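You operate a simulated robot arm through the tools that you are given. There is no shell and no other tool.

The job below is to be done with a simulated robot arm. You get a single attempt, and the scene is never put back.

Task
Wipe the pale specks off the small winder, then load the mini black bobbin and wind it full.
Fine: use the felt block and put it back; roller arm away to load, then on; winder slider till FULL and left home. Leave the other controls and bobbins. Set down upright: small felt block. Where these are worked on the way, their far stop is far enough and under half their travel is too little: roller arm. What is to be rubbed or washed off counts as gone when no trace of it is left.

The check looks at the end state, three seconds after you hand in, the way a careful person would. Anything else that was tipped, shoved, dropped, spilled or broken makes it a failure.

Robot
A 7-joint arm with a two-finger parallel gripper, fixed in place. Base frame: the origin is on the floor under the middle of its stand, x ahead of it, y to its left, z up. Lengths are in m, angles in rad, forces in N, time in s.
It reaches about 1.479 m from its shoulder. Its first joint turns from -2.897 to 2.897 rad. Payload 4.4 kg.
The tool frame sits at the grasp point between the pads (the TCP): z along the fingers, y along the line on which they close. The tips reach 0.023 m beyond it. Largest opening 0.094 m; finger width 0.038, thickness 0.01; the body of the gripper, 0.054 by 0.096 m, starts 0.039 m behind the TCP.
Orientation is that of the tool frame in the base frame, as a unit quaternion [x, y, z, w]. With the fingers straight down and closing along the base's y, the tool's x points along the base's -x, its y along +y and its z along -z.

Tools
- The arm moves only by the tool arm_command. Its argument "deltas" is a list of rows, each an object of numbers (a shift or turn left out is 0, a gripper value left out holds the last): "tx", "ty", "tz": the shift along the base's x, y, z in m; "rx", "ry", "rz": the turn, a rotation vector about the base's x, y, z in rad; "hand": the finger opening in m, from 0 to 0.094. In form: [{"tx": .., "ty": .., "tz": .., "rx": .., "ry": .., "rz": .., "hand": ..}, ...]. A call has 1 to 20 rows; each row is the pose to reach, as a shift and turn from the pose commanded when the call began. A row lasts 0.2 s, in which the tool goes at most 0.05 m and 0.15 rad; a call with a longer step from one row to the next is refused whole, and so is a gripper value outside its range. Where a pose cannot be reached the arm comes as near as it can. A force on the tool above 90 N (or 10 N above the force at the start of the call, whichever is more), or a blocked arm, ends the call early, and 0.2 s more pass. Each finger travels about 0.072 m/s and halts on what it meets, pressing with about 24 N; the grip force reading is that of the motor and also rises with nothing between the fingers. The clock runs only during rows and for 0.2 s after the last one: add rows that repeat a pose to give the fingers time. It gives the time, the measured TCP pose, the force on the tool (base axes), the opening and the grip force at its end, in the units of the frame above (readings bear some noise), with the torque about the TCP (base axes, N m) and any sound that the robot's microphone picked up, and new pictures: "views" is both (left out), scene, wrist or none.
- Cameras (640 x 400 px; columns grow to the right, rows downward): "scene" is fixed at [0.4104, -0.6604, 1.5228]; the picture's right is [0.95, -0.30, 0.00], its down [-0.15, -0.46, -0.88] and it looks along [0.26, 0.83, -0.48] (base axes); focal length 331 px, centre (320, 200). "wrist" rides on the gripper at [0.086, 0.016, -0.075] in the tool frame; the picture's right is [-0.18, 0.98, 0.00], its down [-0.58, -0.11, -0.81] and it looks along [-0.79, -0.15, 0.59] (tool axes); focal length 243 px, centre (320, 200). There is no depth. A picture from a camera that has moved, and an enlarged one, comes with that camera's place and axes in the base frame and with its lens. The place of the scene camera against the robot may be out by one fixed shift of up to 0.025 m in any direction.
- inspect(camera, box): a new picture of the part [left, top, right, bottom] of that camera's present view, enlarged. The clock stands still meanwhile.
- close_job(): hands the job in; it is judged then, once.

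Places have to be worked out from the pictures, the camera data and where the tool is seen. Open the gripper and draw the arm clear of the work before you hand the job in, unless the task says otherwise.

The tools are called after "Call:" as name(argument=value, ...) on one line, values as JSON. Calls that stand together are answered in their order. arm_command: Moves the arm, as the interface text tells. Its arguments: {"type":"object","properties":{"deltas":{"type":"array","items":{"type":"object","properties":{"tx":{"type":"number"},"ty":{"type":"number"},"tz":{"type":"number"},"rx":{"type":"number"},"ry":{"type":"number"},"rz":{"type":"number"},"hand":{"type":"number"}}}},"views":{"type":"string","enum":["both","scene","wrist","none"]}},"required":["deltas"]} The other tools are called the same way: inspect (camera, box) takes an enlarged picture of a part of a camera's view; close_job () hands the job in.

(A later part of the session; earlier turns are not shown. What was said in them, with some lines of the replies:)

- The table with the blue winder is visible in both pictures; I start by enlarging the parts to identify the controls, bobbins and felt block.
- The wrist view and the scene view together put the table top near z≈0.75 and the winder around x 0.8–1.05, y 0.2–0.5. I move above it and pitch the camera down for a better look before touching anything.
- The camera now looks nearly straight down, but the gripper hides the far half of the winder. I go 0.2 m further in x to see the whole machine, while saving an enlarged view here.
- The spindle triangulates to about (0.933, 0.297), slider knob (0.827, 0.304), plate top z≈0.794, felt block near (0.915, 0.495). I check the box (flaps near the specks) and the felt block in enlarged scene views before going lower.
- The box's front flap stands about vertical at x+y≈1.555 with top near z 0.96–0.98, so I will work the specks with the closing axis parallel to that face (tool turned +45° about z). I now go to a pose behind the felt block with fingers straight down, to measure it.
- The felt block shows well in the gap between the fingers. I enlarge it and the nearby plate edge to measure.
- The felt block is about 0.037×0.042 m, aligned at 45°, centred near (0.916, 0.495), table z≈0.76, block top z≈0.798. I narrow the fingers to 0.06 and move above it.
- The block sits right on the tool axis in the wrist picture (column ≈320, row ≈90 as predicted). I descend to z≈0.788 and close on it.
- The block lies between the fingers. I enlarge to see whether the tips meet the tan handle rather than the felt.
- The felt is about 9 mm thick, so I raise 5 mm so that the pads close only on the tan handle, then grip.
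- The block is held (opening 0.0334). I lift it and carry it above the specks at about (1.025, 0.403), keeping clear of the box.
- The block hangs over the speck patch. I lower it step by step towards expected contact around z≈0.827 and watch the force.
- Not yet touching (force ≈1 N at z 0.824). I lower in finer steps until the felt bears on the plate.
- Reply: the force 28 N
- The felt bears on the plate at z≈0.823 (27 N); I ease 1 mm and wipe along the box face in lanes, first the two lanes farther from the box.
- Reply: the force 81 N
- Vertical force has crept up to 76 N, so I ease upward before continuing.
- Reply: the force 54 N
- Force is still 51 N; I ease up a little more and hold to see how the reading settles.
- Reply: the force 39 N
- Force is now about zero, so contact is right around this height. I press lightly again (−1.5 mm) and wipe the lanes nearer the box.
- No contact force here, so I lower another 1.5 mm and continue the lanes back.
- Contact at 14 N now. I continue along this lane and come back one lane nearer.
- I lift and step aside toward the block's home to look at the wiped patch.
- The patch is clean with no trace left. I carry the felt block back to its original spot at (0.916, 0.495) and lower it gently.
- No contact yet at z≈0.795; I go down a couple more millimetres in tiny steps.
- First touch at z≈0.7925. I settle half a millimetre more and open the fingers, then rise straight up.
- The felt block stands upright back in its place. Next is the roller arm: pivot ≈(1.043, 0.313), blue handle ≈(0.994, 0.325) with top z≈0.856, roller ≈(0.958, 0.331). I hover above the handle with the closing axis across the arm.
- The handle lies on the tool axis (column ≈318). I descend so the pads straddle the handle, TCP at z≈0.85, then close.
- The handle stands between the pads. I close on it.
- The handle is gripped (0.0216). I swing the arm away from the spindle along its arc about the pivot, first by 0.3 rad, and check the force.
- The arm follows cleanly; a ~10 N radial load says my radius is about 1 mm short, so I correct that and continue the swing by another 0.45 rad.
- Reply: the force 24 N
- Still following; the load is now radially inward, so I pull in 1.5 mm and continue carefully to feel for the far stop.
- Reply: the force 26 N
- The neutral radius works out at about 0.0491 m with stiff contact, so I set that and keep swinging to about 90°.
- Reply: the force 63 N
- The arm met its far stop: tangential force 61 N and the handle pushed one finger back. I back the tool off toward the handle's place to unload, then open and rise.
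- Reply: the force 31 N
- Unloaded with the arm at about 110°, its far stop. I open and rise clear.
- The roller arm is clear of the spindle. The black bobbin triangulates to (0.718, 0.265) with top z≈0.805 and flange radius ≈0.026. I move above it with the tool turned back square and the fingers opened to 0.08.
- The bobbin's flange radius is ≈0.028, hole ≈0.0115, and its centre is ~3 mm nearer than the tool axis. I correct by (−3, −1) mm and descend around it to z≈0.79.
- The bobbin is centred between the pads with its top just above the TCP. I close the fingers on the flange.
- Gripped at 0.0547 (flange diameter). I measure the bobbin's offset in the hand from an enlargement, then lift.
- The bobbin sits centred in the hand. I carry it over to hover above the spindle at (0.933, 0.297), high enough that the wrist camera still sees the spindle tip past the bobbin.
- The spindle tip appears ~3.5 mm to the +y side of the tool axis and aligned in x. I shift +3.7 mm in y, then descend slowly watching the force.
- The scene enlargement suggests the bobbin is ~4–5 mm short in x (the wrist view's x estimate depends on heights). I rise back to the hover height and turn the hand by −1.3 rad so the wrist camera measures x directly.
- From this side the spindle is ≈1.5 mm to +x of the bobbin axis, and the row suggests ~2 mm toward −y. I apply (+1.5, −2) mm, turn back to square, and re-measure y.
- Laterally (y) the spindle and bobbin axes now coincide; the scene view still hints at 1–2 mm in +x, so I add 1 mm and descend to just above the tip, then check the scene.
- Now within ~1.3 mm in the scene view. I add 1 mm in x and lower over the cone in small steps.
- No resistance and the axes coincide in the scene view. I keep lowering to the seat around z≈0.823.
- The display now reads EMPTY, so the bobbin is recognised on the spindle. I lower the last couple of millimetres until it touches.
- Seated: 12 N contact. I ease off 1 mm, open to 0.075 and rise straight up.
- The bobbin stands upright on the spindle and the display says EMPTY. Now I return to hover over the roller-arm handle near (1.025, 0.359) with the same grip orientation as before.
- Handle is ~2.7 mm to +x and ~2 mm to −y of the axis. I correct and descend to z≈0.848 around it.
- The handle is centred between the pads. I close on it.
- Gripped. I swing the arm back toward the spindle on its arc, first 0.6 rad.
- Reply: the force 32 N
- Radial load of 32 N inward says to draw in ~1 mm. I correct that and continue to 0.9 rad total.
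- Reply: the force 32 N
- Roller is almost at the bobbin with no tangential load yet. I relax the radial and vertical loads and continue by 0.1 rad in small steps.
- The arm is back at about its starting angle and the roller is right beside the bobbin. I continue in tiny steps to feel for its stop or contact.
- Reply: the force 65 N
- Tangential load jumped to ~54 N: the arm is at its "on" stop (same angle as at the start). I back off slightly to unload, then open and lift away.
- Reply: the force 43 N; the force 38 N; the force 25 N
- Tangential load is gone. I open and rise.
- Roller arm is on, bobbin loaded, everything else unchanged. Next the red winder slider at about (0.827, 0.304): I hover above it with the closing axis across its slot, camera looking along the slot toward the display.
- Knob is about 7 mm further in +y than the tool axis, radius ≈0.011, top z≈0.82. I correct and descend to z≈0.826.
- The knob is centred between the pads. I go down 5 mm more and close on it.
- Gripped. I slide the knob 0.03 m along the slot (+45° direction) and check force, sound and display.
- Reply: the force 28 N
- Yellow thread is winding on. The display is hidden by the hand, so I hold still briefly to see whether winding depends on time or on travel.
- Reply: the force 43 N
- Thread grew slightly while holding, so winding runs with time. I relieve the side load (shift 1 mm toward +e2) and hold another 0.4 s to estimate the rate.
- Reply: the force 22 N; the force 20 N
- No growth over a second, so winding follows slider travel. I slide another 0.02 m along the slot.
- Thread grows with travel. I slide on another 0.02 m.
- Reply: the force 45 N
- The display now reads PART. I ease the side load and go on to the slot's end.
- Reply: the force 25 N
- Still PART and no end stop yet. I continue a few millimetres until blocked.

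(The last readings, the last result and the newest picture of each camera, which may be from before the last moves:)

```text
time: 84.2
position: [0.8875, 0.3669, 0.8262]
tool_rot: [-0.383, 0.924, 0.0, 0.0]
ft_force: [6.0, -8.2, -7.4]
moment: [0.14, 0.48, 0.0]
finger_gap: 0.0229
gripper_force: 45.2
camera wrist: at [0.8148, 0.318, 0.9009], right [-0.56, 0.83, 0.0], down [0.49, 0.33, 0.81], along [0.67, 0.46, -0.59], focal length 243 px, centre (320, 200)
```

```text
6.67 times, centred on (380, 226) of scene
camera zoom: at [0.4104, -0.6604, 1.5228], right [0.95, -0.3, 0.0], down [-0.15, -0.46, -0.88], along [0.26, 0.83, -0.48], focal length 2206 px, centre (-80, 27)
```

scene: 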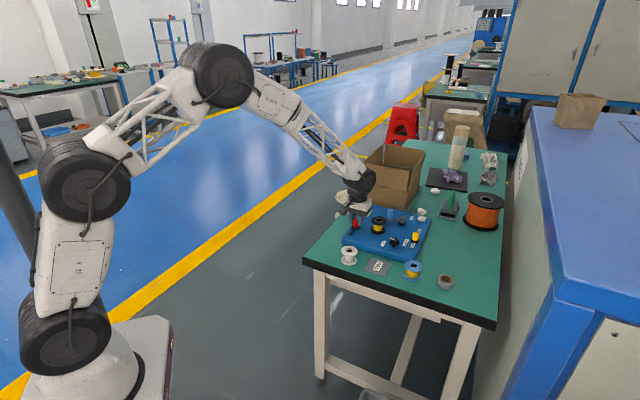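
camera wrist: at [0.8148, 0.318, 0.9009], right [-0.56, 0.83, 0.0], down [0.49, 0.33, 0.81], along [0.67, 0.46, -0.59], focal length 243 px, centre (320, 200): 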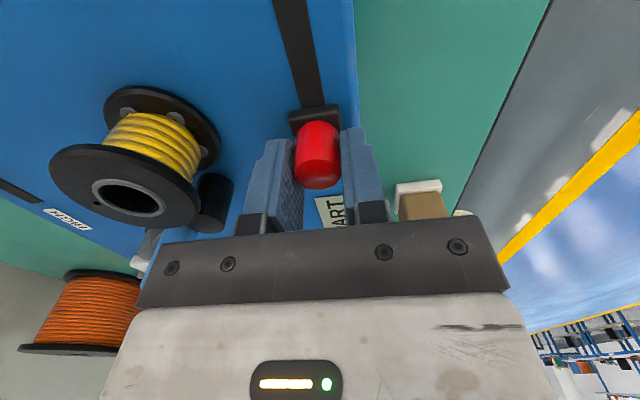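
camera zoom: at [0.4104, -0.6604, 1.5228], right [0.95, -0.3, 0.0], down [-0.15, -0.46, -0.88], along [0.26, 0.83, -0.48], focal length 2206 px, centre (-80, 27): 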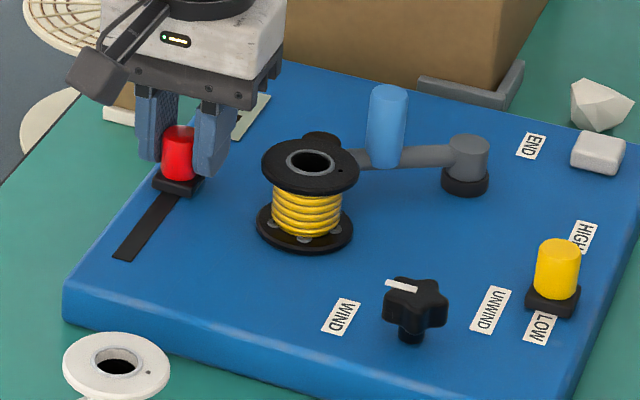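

Call:
arm_command(deltas=[{"tx": 0.0018, "ty": 0.0015}, {"tx": 0.0035, "ty": 0.0032}, {"tx": 0.005, "ty": 0.0047}], views="wrist")

Call:
inspect(camera="wrist", box=[270, 140, 410, 240])

Call:
inspect(camera="scene", box=[340, 196, 420, 256])

```text
time: 85.0
position: [0.8926, 0.3718, 0.8245]
tool_rot: [-0.383, 0.924, 0.0, 0.0]
ft_force: [17.5, -19.2, -17.4]
moment: [0.01, 0.37, 0.21]
finger_gap: 0.0229
gripper_force: 44.8
camera wrist: at [0.8191, 0.3223, 0.9009], right [-0.56, 0.83, 0.0], down [0.49, 0.33, 0.81], along [0.67, 0.46, -0.59], focal length 243 px, centre (320, 200)
```

wrist: 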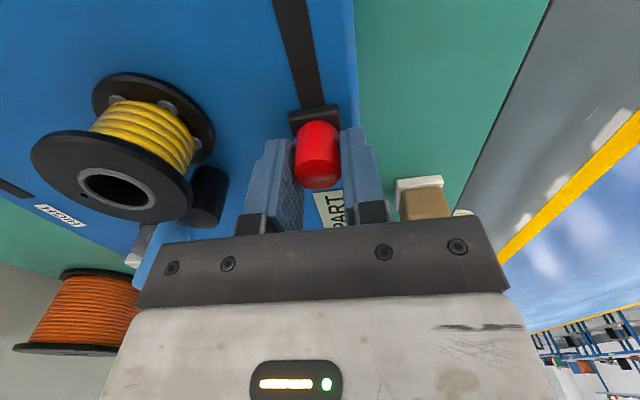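

```text
4.00 times, centred on (340, 190) of wrist
camera zoom: at [0.8191, 0.3223, 0.9009], right [-0.56, 0.83, 0.0], down [0.49, 0.33, 0.81], along [0.67, 0.46, -0.59], focal length 970 px, centre (240, 240)
```

zoom: 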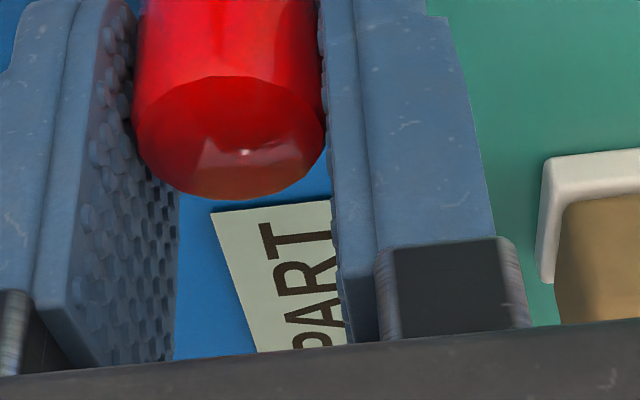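

```text
6.67 times, centred on (380, 226) of scene
camera zoom: at [0.4104, -0.6604, 1.5228], right [0.95, -0.3, 0.0], down [-0.15, -0.46, -0.88], along [0.26, 0.83, -0.48], focal length 2206 px, centre (-80, 27)
```

zoom: 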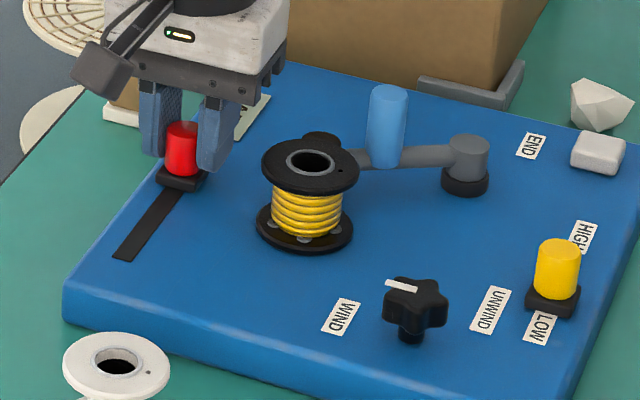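

Call:
arm_command(deltas=[{"tx": 0.0022, "ty": 0.0012, "tz": -0.0003}, {"tx": 0.004, "ty": 0.003, "tz": -0.0003}, {"tx": 0.0055, "ty": 0.0045, "tz": -0.0003}], views="wrist")

Call:
inspect(camera="scene", box=[340, 196, 420, 256])

```text
time: 85.8
position: [0.8975, 0.3771, 0.8267]
tool_rot: [-0.382, 0.924, 0.001, 0.001]
ft_force: [-5.4, -17.8, 0.3]
moment: [0.53, 0.03, 0.09]
finger_gap: 0.0228
gripper_force: 45.1
camera wrist: at [0.8242, 0.3274, 0.9019], right [-0.57, 0.82, 0.0], down [0.49, 0.33, 0.81], along [0.67, 0.46, -0.59], focal length 243 px, centre (320, 200)
```

wrist: 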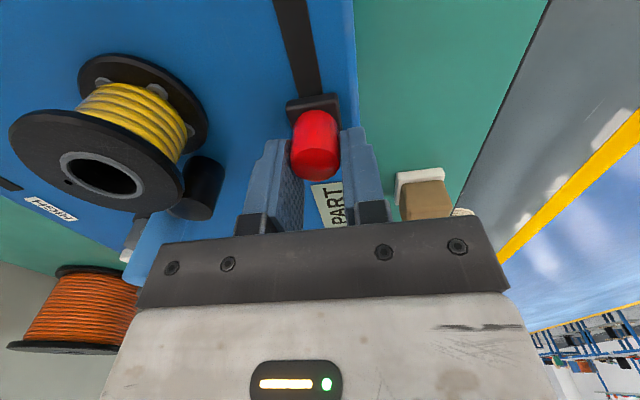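

```text
6.67 times, centred on (380, 226) of scene
camera zoom: at [0.4104, -0.6604, 1.5228], right [0.95, -0.3, 0.0], down [-0.15, -0.46, -0.88], along [0.26, 0.83, -0.48], focal length 2206 px, centre (-80, 27)
```

zoom: 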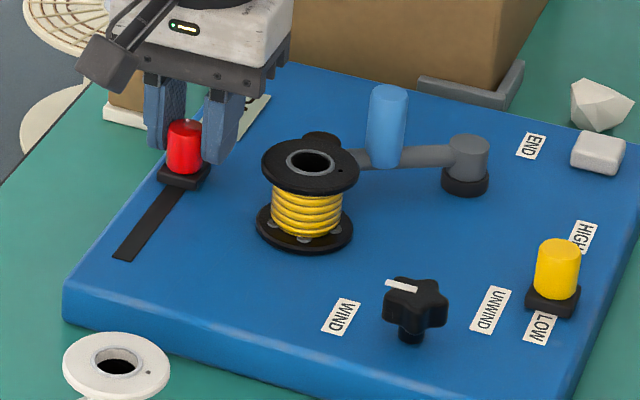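

The knob slipped ~3 mm in the pads: the slider is at its far stop (≈0.09 m travel), display still PART. I slide back toward home and watch whether strokes add up.

Call:
arm_command(deltas=[{"tx": -0.006, "ty": -0.006}, {"tx": -0.014, "ty": -0.014}, {"tx": -0.022, "ty": -0.022}, {"tx": -0.03, "ty": -0.03}, {"tx": -0.038, "ty": -0.038}, {"tx": -0.046, "ty": -0.046}], views="wrist")

Call:
inspect(camera="scene", box=[340, 196, 420, 256])

```text
time: 87.2
position: [0.8509, 0.3304, 0.827]
tool_rot: [-0.383, 0.924, 0.002, 0.001]
ft_force: [17.6, -15.1, 0.1]
moment: [0.28, 0.18, 0.1]
finger_gap: 0.0227
gripper_force: 44.8
camera wrist: at [0.7778, 0.281, 0.902], right [-0.56, 0.83, 0.0], down [0.49, 0.33, 0.81], along [0.67, 0.46, -0.59], focal length 243 px, centre (320, 200)
```

wrist: 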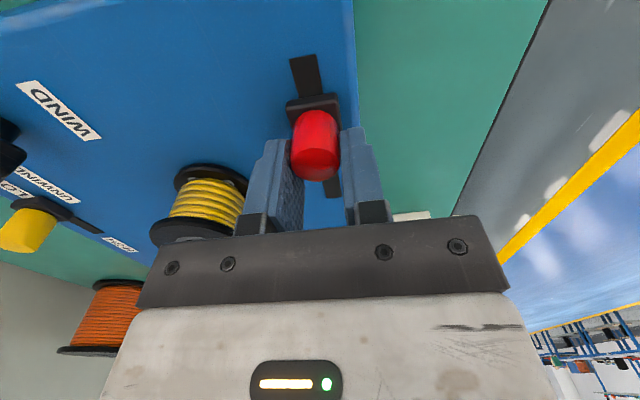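

```text
6.67 times, centred on (380, 226) of scene
camera zoom: at [0.4104, -0.6604, 1.5228], right [0.95, -0.3, 0.0], down [-0.15, -0.46, -0.88], along [0.26, 0.83, -0.48], focal length 2206 px, centre (-80, 27)
```

zoom: 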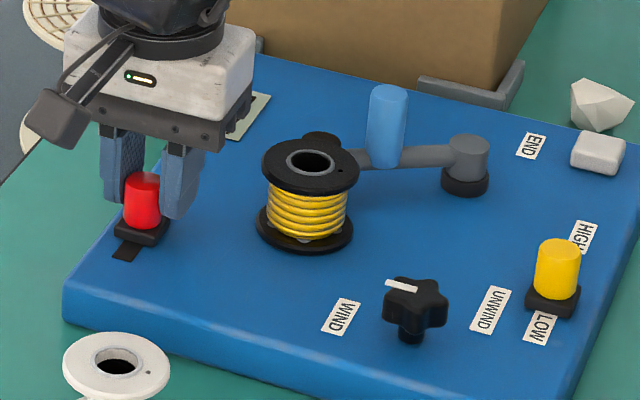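

The return stroke also winds (thread clearly thicker). I continue to the home stop.

Call:
arm_command(deltas=[{"tx": -0.006, "ty": -0.0065}, {"tx": -0.012, "ty": -0.0125}, {"tx": -0.0165, "ty": -0.017}], views="wrist")

Call:
inspect(camera="scene", box=[340, 196, 420, 256])

```text
time: 88.0
position: [0.8346, 0.3151, 0.8276]
tool_rot: [-0.383, 0.924, 0.0, 0.002]
ft_force: [2.5, -0.2, 13.6]
moment: [0.15, 0.49, 0.1]
finger_gap: 0.0228
gripper_force: 45.4
camera wrist: at [0.7619, 0.265, 0.9019], right [-0.57, 0.82, 0.0], down [0.49, 0.33, 0.81], along [0.67, 0.46, -0.59], focal length 243 px, centre (320, 200)
```

wrist: 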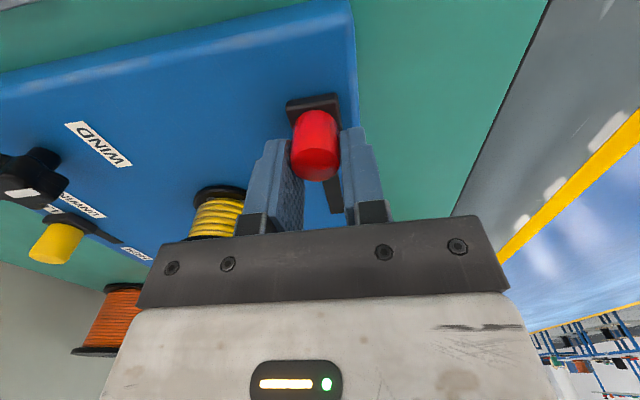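

```text
6.67 times, centred on (380, 226) of scene
camera zoom: at [0.4104, -0.6604, 1.5228], right [0.95, -0.3, 0.0], down [-0.15, -0.46, -0.88], along [0.26, 0.83, -0.48], focal length 2206 px, centre (-80, 27)
```

zoom: 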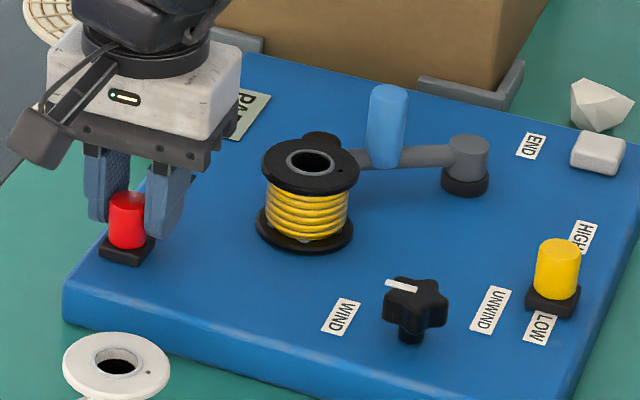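

Near home the display still begins "PA…" (PART) and thread radius is about 42/48 of the flange. I make short strokes near home so the display stays visible: out ~0.028 m and check.

Call:
arm_command(deltas=[{"tx": 0.006, "ty": 0.006}, {"tx": 0.013, "ty": 0.013}, {"tx": 0.02, "ty": 0.02}], views="none")

Call:
inspect(camera="scene", box=[340, 196, 420, 256])

```text
time: 88.8
position: [0.8561, 0.3344, 0.8275]
tool_rot: [-0.383, 0.924, 0.0, 0.001]
ft_force: [-0.5, 0.6, 16.9]
moment: [0.17, 0.49, -0.1]
finger_gap: 0.0226
gripper_force: 44.6
```

```text
6.67 times, centred on (380, 226) of scene
camera zoom: at [0.4104, -0.6604, 1.5228], right [0.95, -0.3, 0.0], down [-0.15, -0.46, -0.88], along [0.26, 0.83, -0.48], focal length 2206 px, centre (-80, 27)
```

zoom: 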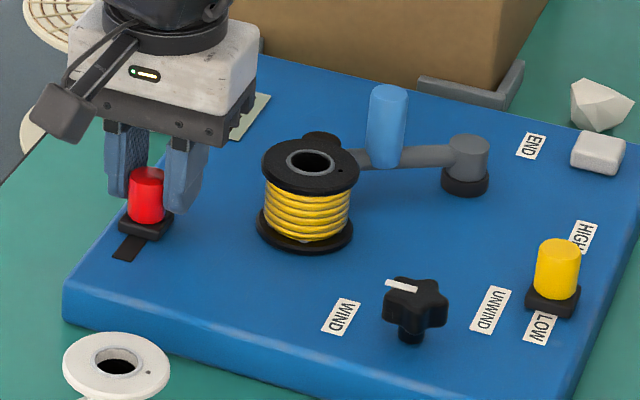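

Call:
arm_command(deltas=[{"tx": -0.006, "ty": -0.006, "tz": 0.0004}, {"tx": -0.013, "ty": -0.013, "tz": 0.0004}, {"tx": -0.02, "ty": -0.02, "tz": 0.0004}], views="none")

Call:
inspect(camera="scene", box=[340, 196, 420, 256])

```text
time: 89.6
position: [0.8348, 0.3143, 0.8275]
tool_rot: [-0.382, 0.924, 0.0, 0.001]
ft_force: [-1.4, 4.3, 18.4]
moment: [-0.35, 1.13, 0.07]
finger_gap: 0.0228
gripper_force: 45.1
```

```text
6.67 times, centred on (380, 226) of scene
camera zoom: at [0.4104, -0.6604, 1.5228], right [0.95, -0.3, 0.0], down [-0.15, -0.46, -0.88], along [0.26, 0.83, -0.48], focal length 2206 px, centre (-80, 27)
```

zoom: 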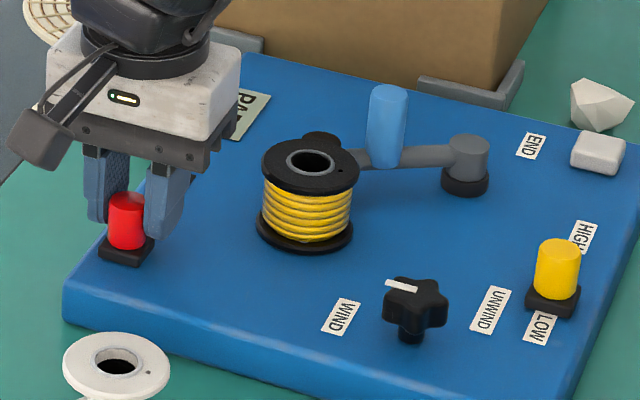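

Still PART, thread nearly at the flange. Another short stroke out and back.

Call:
arm_command(deltas=[{"tx": 0.006, "ty": 0.006, "tz": 0.0004}, {"tx": 0.014, "ty": 0.014, "tz": 0.0004}, {"tx": 0.02, "ty": 0.02, "tz": 0.0004}, {"tx": 0.014, "ty": 0.014, "tz": 0.0004}, {"tx": 0.006, "ty": 0.006, "tz": 0.0004}, {"tx": 0.0, "ty": 0.0, "tz": 0.0004}], views="none")

Call:
inspect(camera="scene", box=[340, 196, 420, 256])

```text
time: 91.0
position: [0.8343, 0.3144, 0.8258]
tool_rot: [-0.383, 0.924, 0.0, 0.0]
ft_force: [19.7, -17.6, -5.5]
moment: [0.56, -0.21, 0.23]
finger_gap: 0.0228
gripper_force: 44.7
```

```text
6.67 times, centred on (380, 226) of scene
camera zoom: at [0.4104, -0.6604, 1.5228], right [0.95, -0.3, 0.0], down [-0.15, -0.46, -0.88], along [0.26, 0.83, -0.48], focal length 2206 px, centre (-80, 27)
```

zoom: 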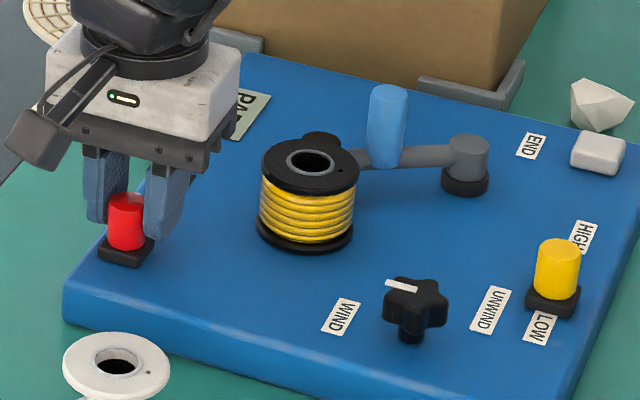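

Still "PA…". Thread is almost flush; one more shorter stroke, with the display checked again.

Call:
arm_command(deltas=[{"tx": 0.0065, "ty": 0.0055}, {"tx": 0.0125, "ty": 0.0115}, {"tx": 0.0065, "ty": 0.0055}, {"tx": 0.0005, "ty": -0.0005}], views="none")

Call:
inspect(camera="scene", box=[340, 196, 420, 256])

```text
time: 92.0
position: [0.834, 0.3136, 0.8256]
tool_rot: [-0.382, 0.924, 0.0, 0.001]
ft_force: [9.4, 0.0, -9.0]
moment: [-0.86, 0.25, -0.1]
finger_gap: 0.0227
gripper_force: 44.7
```

```text
6.67 times, centred on (380, 226) of scene
camera zoom: at [0.4104, -0.6604, 1.5228], right [0.95, -0.3, 0.0], down [-0.15, -0.46, -0.88], along [0.26, 0.83, -0.48], focal length 2206 px, centre (-80, 27)
```

zoom: 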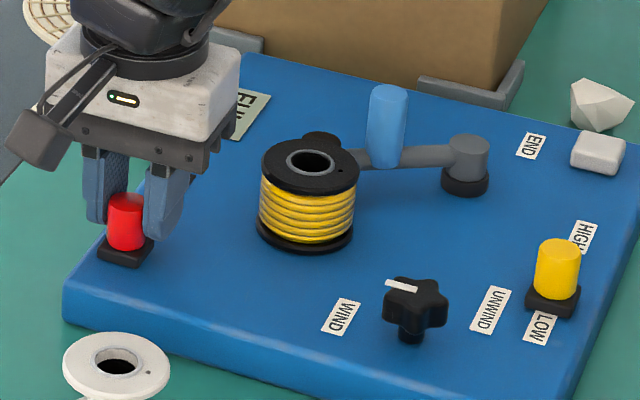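

The display now begins "FU…". I confirm in a close enlargement and check how far the slider is from home.

Call:
inspect(camera="scene", box=[360, 200, 384, 216])

Call:
inspect(camera="scene", box=[330, 190, 450, 260])

```text
16.00 times, centred on (372, 208) of scene
camera zoom: at [0.4104, -0.6604, 1.5228], right [0.95, -0.3, 0.0], down [-0.15, -0.46, -0.88], along [0.26, 0.83, -0.48], focal length 5294 px, centre (-512, 72)
```

zoom: 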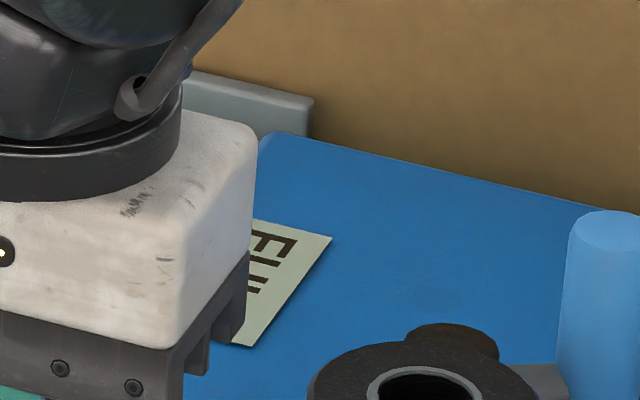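

```text
5.33 times, centred on (390, 225) of scene
camera zoom: at [0.4104, -0.6604, 1.5228], right [0.95, -0.3, 0.0], down [-0.15, -0.46, -0.88], along [0.26, 0.83, -0.48], focal length 1765 px, centre (-53, 67)
```

zoom: 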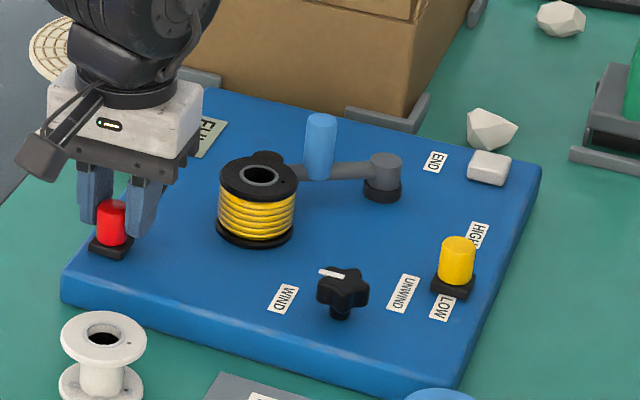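

It reads F…(FULL). The slider is within a millimetre or so of its start place; I nudge it gently toward home to be sure it rests at the home stop.

Call:
arm_command(deltas=[{"tx": -0.001, "ty": -0.001}, {"tx": -0.002, "ty": -0.002}], views="none")

```text
time: 92.6
position: [0.8325, 0.3122, 0.8271]
tool_rot: [-0.384, 0.923, 0.0, 0.0]
ft_force: [-8.9, 24.0, 0.9]
moment: [-0.58, 0.39, -0.3]
finger_gap: 0.0228
gripper_force: 43.1
```

Call:
arm_command(deltas=[{"tx": -0.0005, "ty": -0.0012}, {"tx": -0.001, "ty": -0.0018}], views="wrist")

Call:
inspect(camera="scene", box=[330, 190, 450, 260])

```text
time: 93.2
position: [0.8315, 0.3107, 0.827]
tool_rot: [-0.384, 0.924, 0.0, 0.001]
ft_force: [-18.6, 59.1, 5.1]
moment: [1.0, 0.49, -0.68]
finger_gap: 0.0226
gripper_force: 44.2
camera wrist: at [0.7588, 0.2617, 0.9025], right [-0.57, 0.82, 0.0], down [0.49, 0.33, 0.81], along [0.67, 0.46, -0.59], focal length 243 px, centre (320, 200)
```

wrist: 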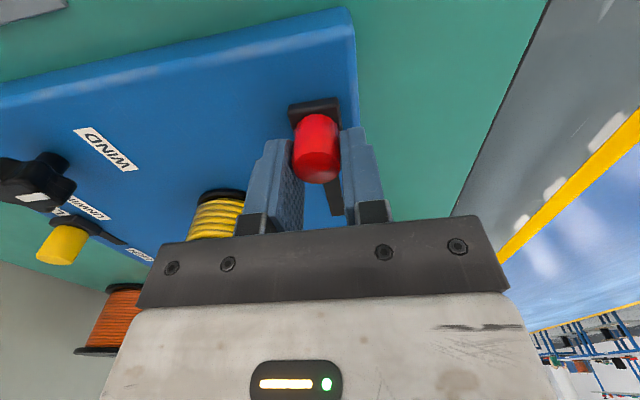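

```text
5.33 times, centred on (390, 225) of scene
camera zoom: at [0.4104, -0.6604, 1.5228], right [0.95, -0.3, 0.0], down [-0.15, -0.46, -0.88], along [0.26, 0.83, -0.48], focal length 1765 px, centre (-53, 67)
```

zoom: 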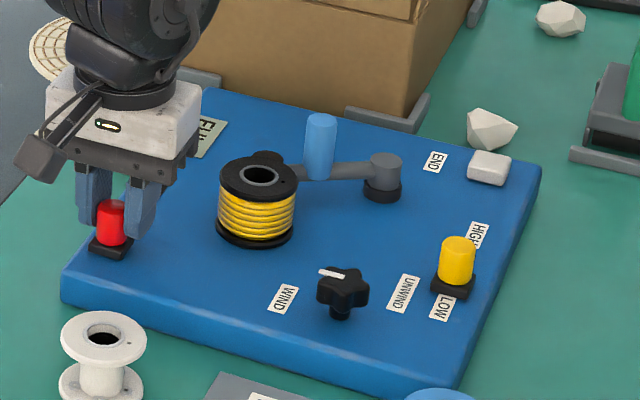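

The slider is at its home stop (the pads slip on the knob). I relieve the side load before letting go.

Call:
arm_command(deltas=[{"tx": -0.0004, "ty": 0.0008}, {"tx": -0.0006, "ty": 0.0014}, {"tx": -0.0006, "ty": 0.0014}], views="none")

```text
time: 94.0
position: [0.8311, 0.3101, 0.8264]
tool_rot: [-0.382, 0.924, 0.0, 0.0]
ft_force: [-9.3, 23.5, 10.1]
moment: [0.8, 0.17, -0.21]
finger_gap: 0.0224
gripper_force: 44.4
```

Call:
arm_command(deltas=[{"tx": -0.0003, "ty": 0.0004}, {"tx": -0.0004, "ty": 0.0006}, {"tx": -0.0004, "ty": 0.0006}], views="none")

```text
time: 94.8
position: [0.8329, 0.3119, 0.8268]
tool_rot: [-0.383, 0.924, 0.0, 0.0]
ft_force: [-2.7, 0.6, 13.4]
moment: [-0.56, 1.28, 0.02]
finger_gap: 0.0229
gripper_force: 44.8
```

Loads are small now. I open the fingers and rise straight up.

Call:
arm_command(deltas=[{"hand": 0.04}, {"hand": 0.056}, {"hand": 0.056}, {"tz": 0.03, "hand": 0.056}, {"tz": 0.07, "hand": 0.056}, {"tz": 0.11, "hand": 0.056}, {"tz": 0.13, "hand": 0.056}], views="both")

Call:
inspect(camera="scene", box=[330, 190, 450, 260])

Call:
inspect(camera="wrist", box=[180, 0, 400, 210])

```text
time: 96.4
position: [0.8294, 0.3132, 0.956]
tool_rot: [-0.383, 0.924, -0.001, 0.0]
ft_force: [-0.2, 0.6, -0.2]
moment: [0.02, -0.03, 0.03]
finger_gap: 0.056
gripper_force: 0.1
camera wrist: at [0.7568, 0.2631, 1.0321], right [-0.57, 0.82, 0.0], down [0.49, 0.33, 0.81], along [0.67, 0.46, -0.59], focal length 243 px, centre (320, 200)
```

scene: 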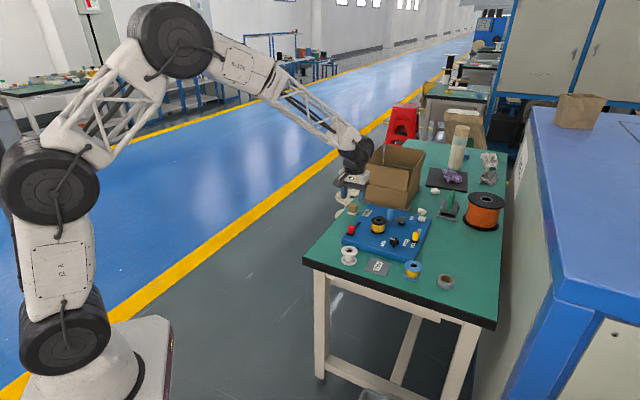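
wrist: 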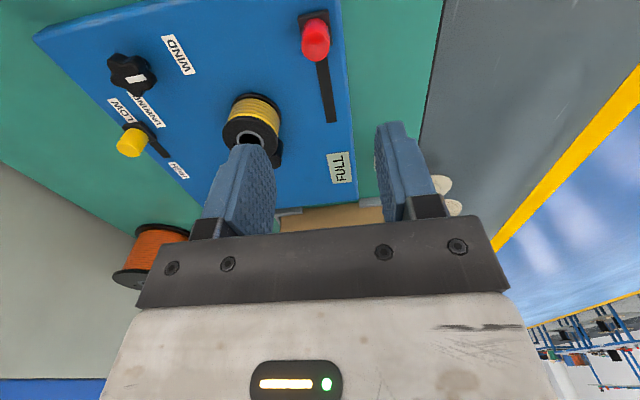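

```text
5.33 times, centred on (390, 225) of scene
camera zoom: at [0.4104, -0.6604, 1.5228], right [0.95, -0.3, 0.0], down [-0.15, -0.46, -0.88], along [0.26, 0.83, -0.48], focal length 1765 px, centre (-53, 67)
```

zoom: 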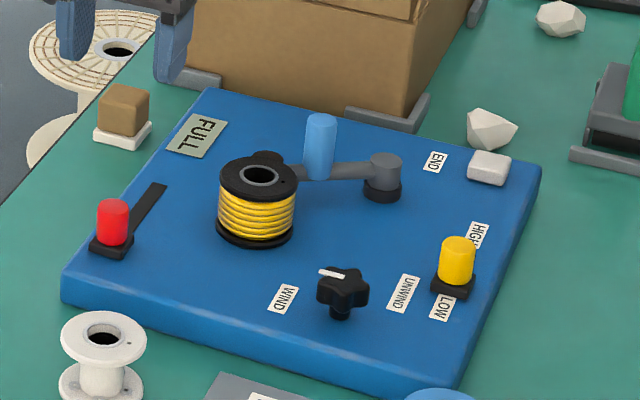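

```text
1.90 times, centred on (290, 105) of wrist
camera zoom: at [0.7568, 0.2631, 1.0321], right [-0.57, 0.82, 0.0], down [0.49, 0.33, 0.81], along [0.67, 0.46, -0.59], focal length 462 px, centre (377, 381)
```

zoom: 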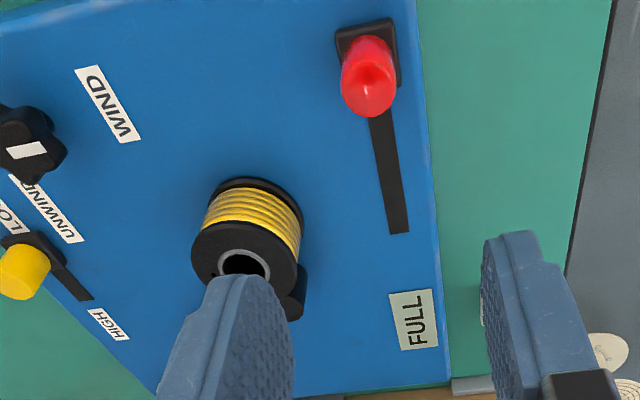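

The display reads FULL, the slider is at home, the roller arm is on, and the felt block and other items stand as before. I open the gripper and draw the arm back clear of the table.

Call:
arm_command(deltas=[{"tz": 0.04, "hand": 0.09}, {"tz": 0.08, "hand": 0.09}, {"tx": -0.03, "tz": 0.11, "rz": -0.1, "hand": 0.09}, {"tx": -0.065, "ty": 0.01, "tz": 0.14, "rz": -0.22, "hand": 0.09}, {"tx": -0.1, "ty": 0.02, "tz": 0.15, "rz": -0.34, "hand": 0.09}, {"tx": -0.14, "ty": 0.03, "tz": 0.15, "rz": -0.46, "hand": 0.09}, {"tx": -0.18, "ty": 0.04, "tz": 0.15, "rz": -0.58, "hand": 0.09}, {"tx": -0.21, "ty": 0.05, "tz": 0.15, "rz": -0.7, "hand": 0.09}, {"tx": -0.23, "ty": 0.06, "tz": 0.15, "rz": -0.78, "hand": 0.09}, {"tx": -0.23, "ty": 0.06, "tz": 0.15, "rz": -0.78, "hand": 0.09}], views="both")

Call:
inspect(camera="scene", box=[310, 180, 470, 300])

Call:
inspect(camera="scene", box=[335, 195, 435, 260])

```text
time: 98.6
position: [0.6002, 0.3695, 1.1071]
tool_rot: [-0.002, 1.0, 0.0, 0.001]
ft_force: [-0.2, -0.5, -0.5]
moment: [-0.01, 0.0, -0.01]
finger_gap: 0.0899
gripper_force: 0.1
camera wrist: at [0.5133, 0.387, 1.1825], right [0.18, 0.98, 0.0], down [0.58, -0.11, 0.81], along [0.79, -0.14, -0.59], focal length 243 px, centre (320, 200)
```

scene: 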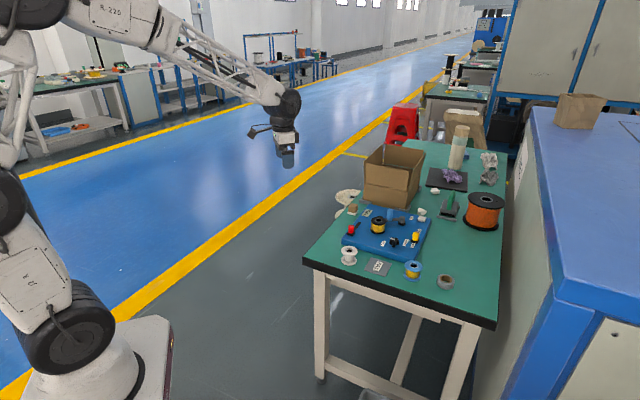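
wrist: 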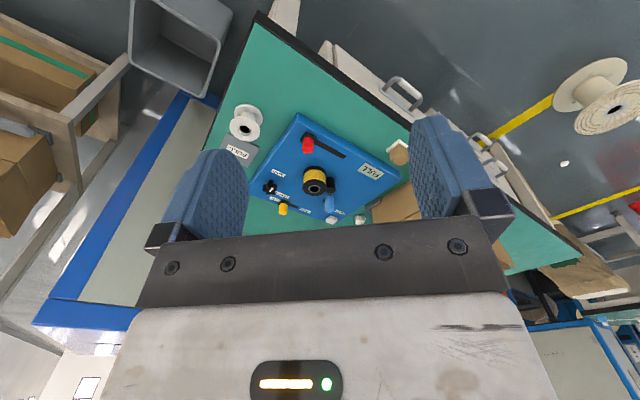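

```text
3.33 times, centred on (390, 240) of scene
camera zoom: at [0.4104, -0.6604, 1.5228], right [0.95, -0.3, 0.0], down [-0.15, -0.46, -0.88], along [0.26, 0.83, -0.48], focal length 1103 px, centre (87, 67)
```

zoom: 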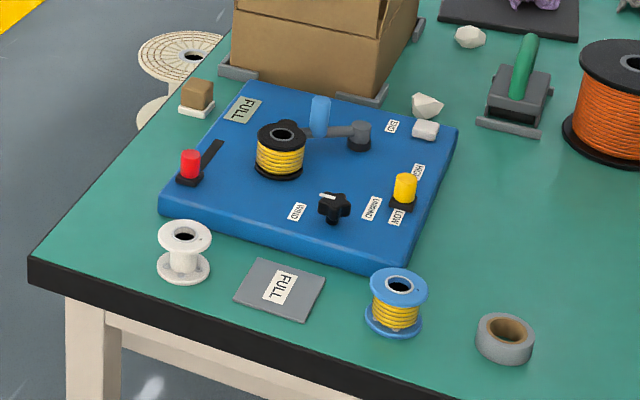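

```text
6.15 times, centred on (385, 228) of scene
camera zoom: at [0.4104, -0.6604, 1.5228], right [0.95, -0.3, 0.0], down [-0.15, -0.46, -0.88], along [0.26, 0.83, -0.48], focal length 2036 px, centre (-80, 31)
```

zoom: 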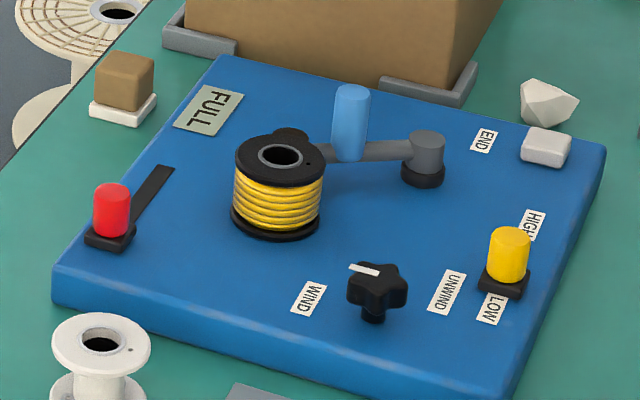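

All checks match: specks gone, felt block upright in its place, roller arm on, bobbin full with FULL displayed, slider home, other controls and bobbins untouched, arm clear with gripper open. I hand the job in.

Call:
close_job()

```text
The job is handed in.
```

The specks are wiped off the small winder, and the mini black bobbin is loaded and wound full. I've handed the job in and don't have the check's verdict yet. The last pictures, taken with the arm drawn clear and the gripper open, showed:

- **Specks:** no trace of them was visible in the close-up after wiping.
- **Felt block:** it stands upright in its original spot.
- **Roller arm:** I swung it to its far stop for loading, then returned it to its "on" stop.
- **Bobbin:** it sits upright on the spindle, and the winder's display reads FULL.
- **Winder slider:** back at its home stop. Thread winds on in both directions, so I finished with a few short strokes near home once it was nearly full.
- **Everything else:** the other controls, the other bobbins and the box looked unchanged from the first pictures.

While wiping, the force on the plate briefly reached about 76 N, under the 90 N limit. I eased off, and the pictures show no sign of harm to the plate or the block.
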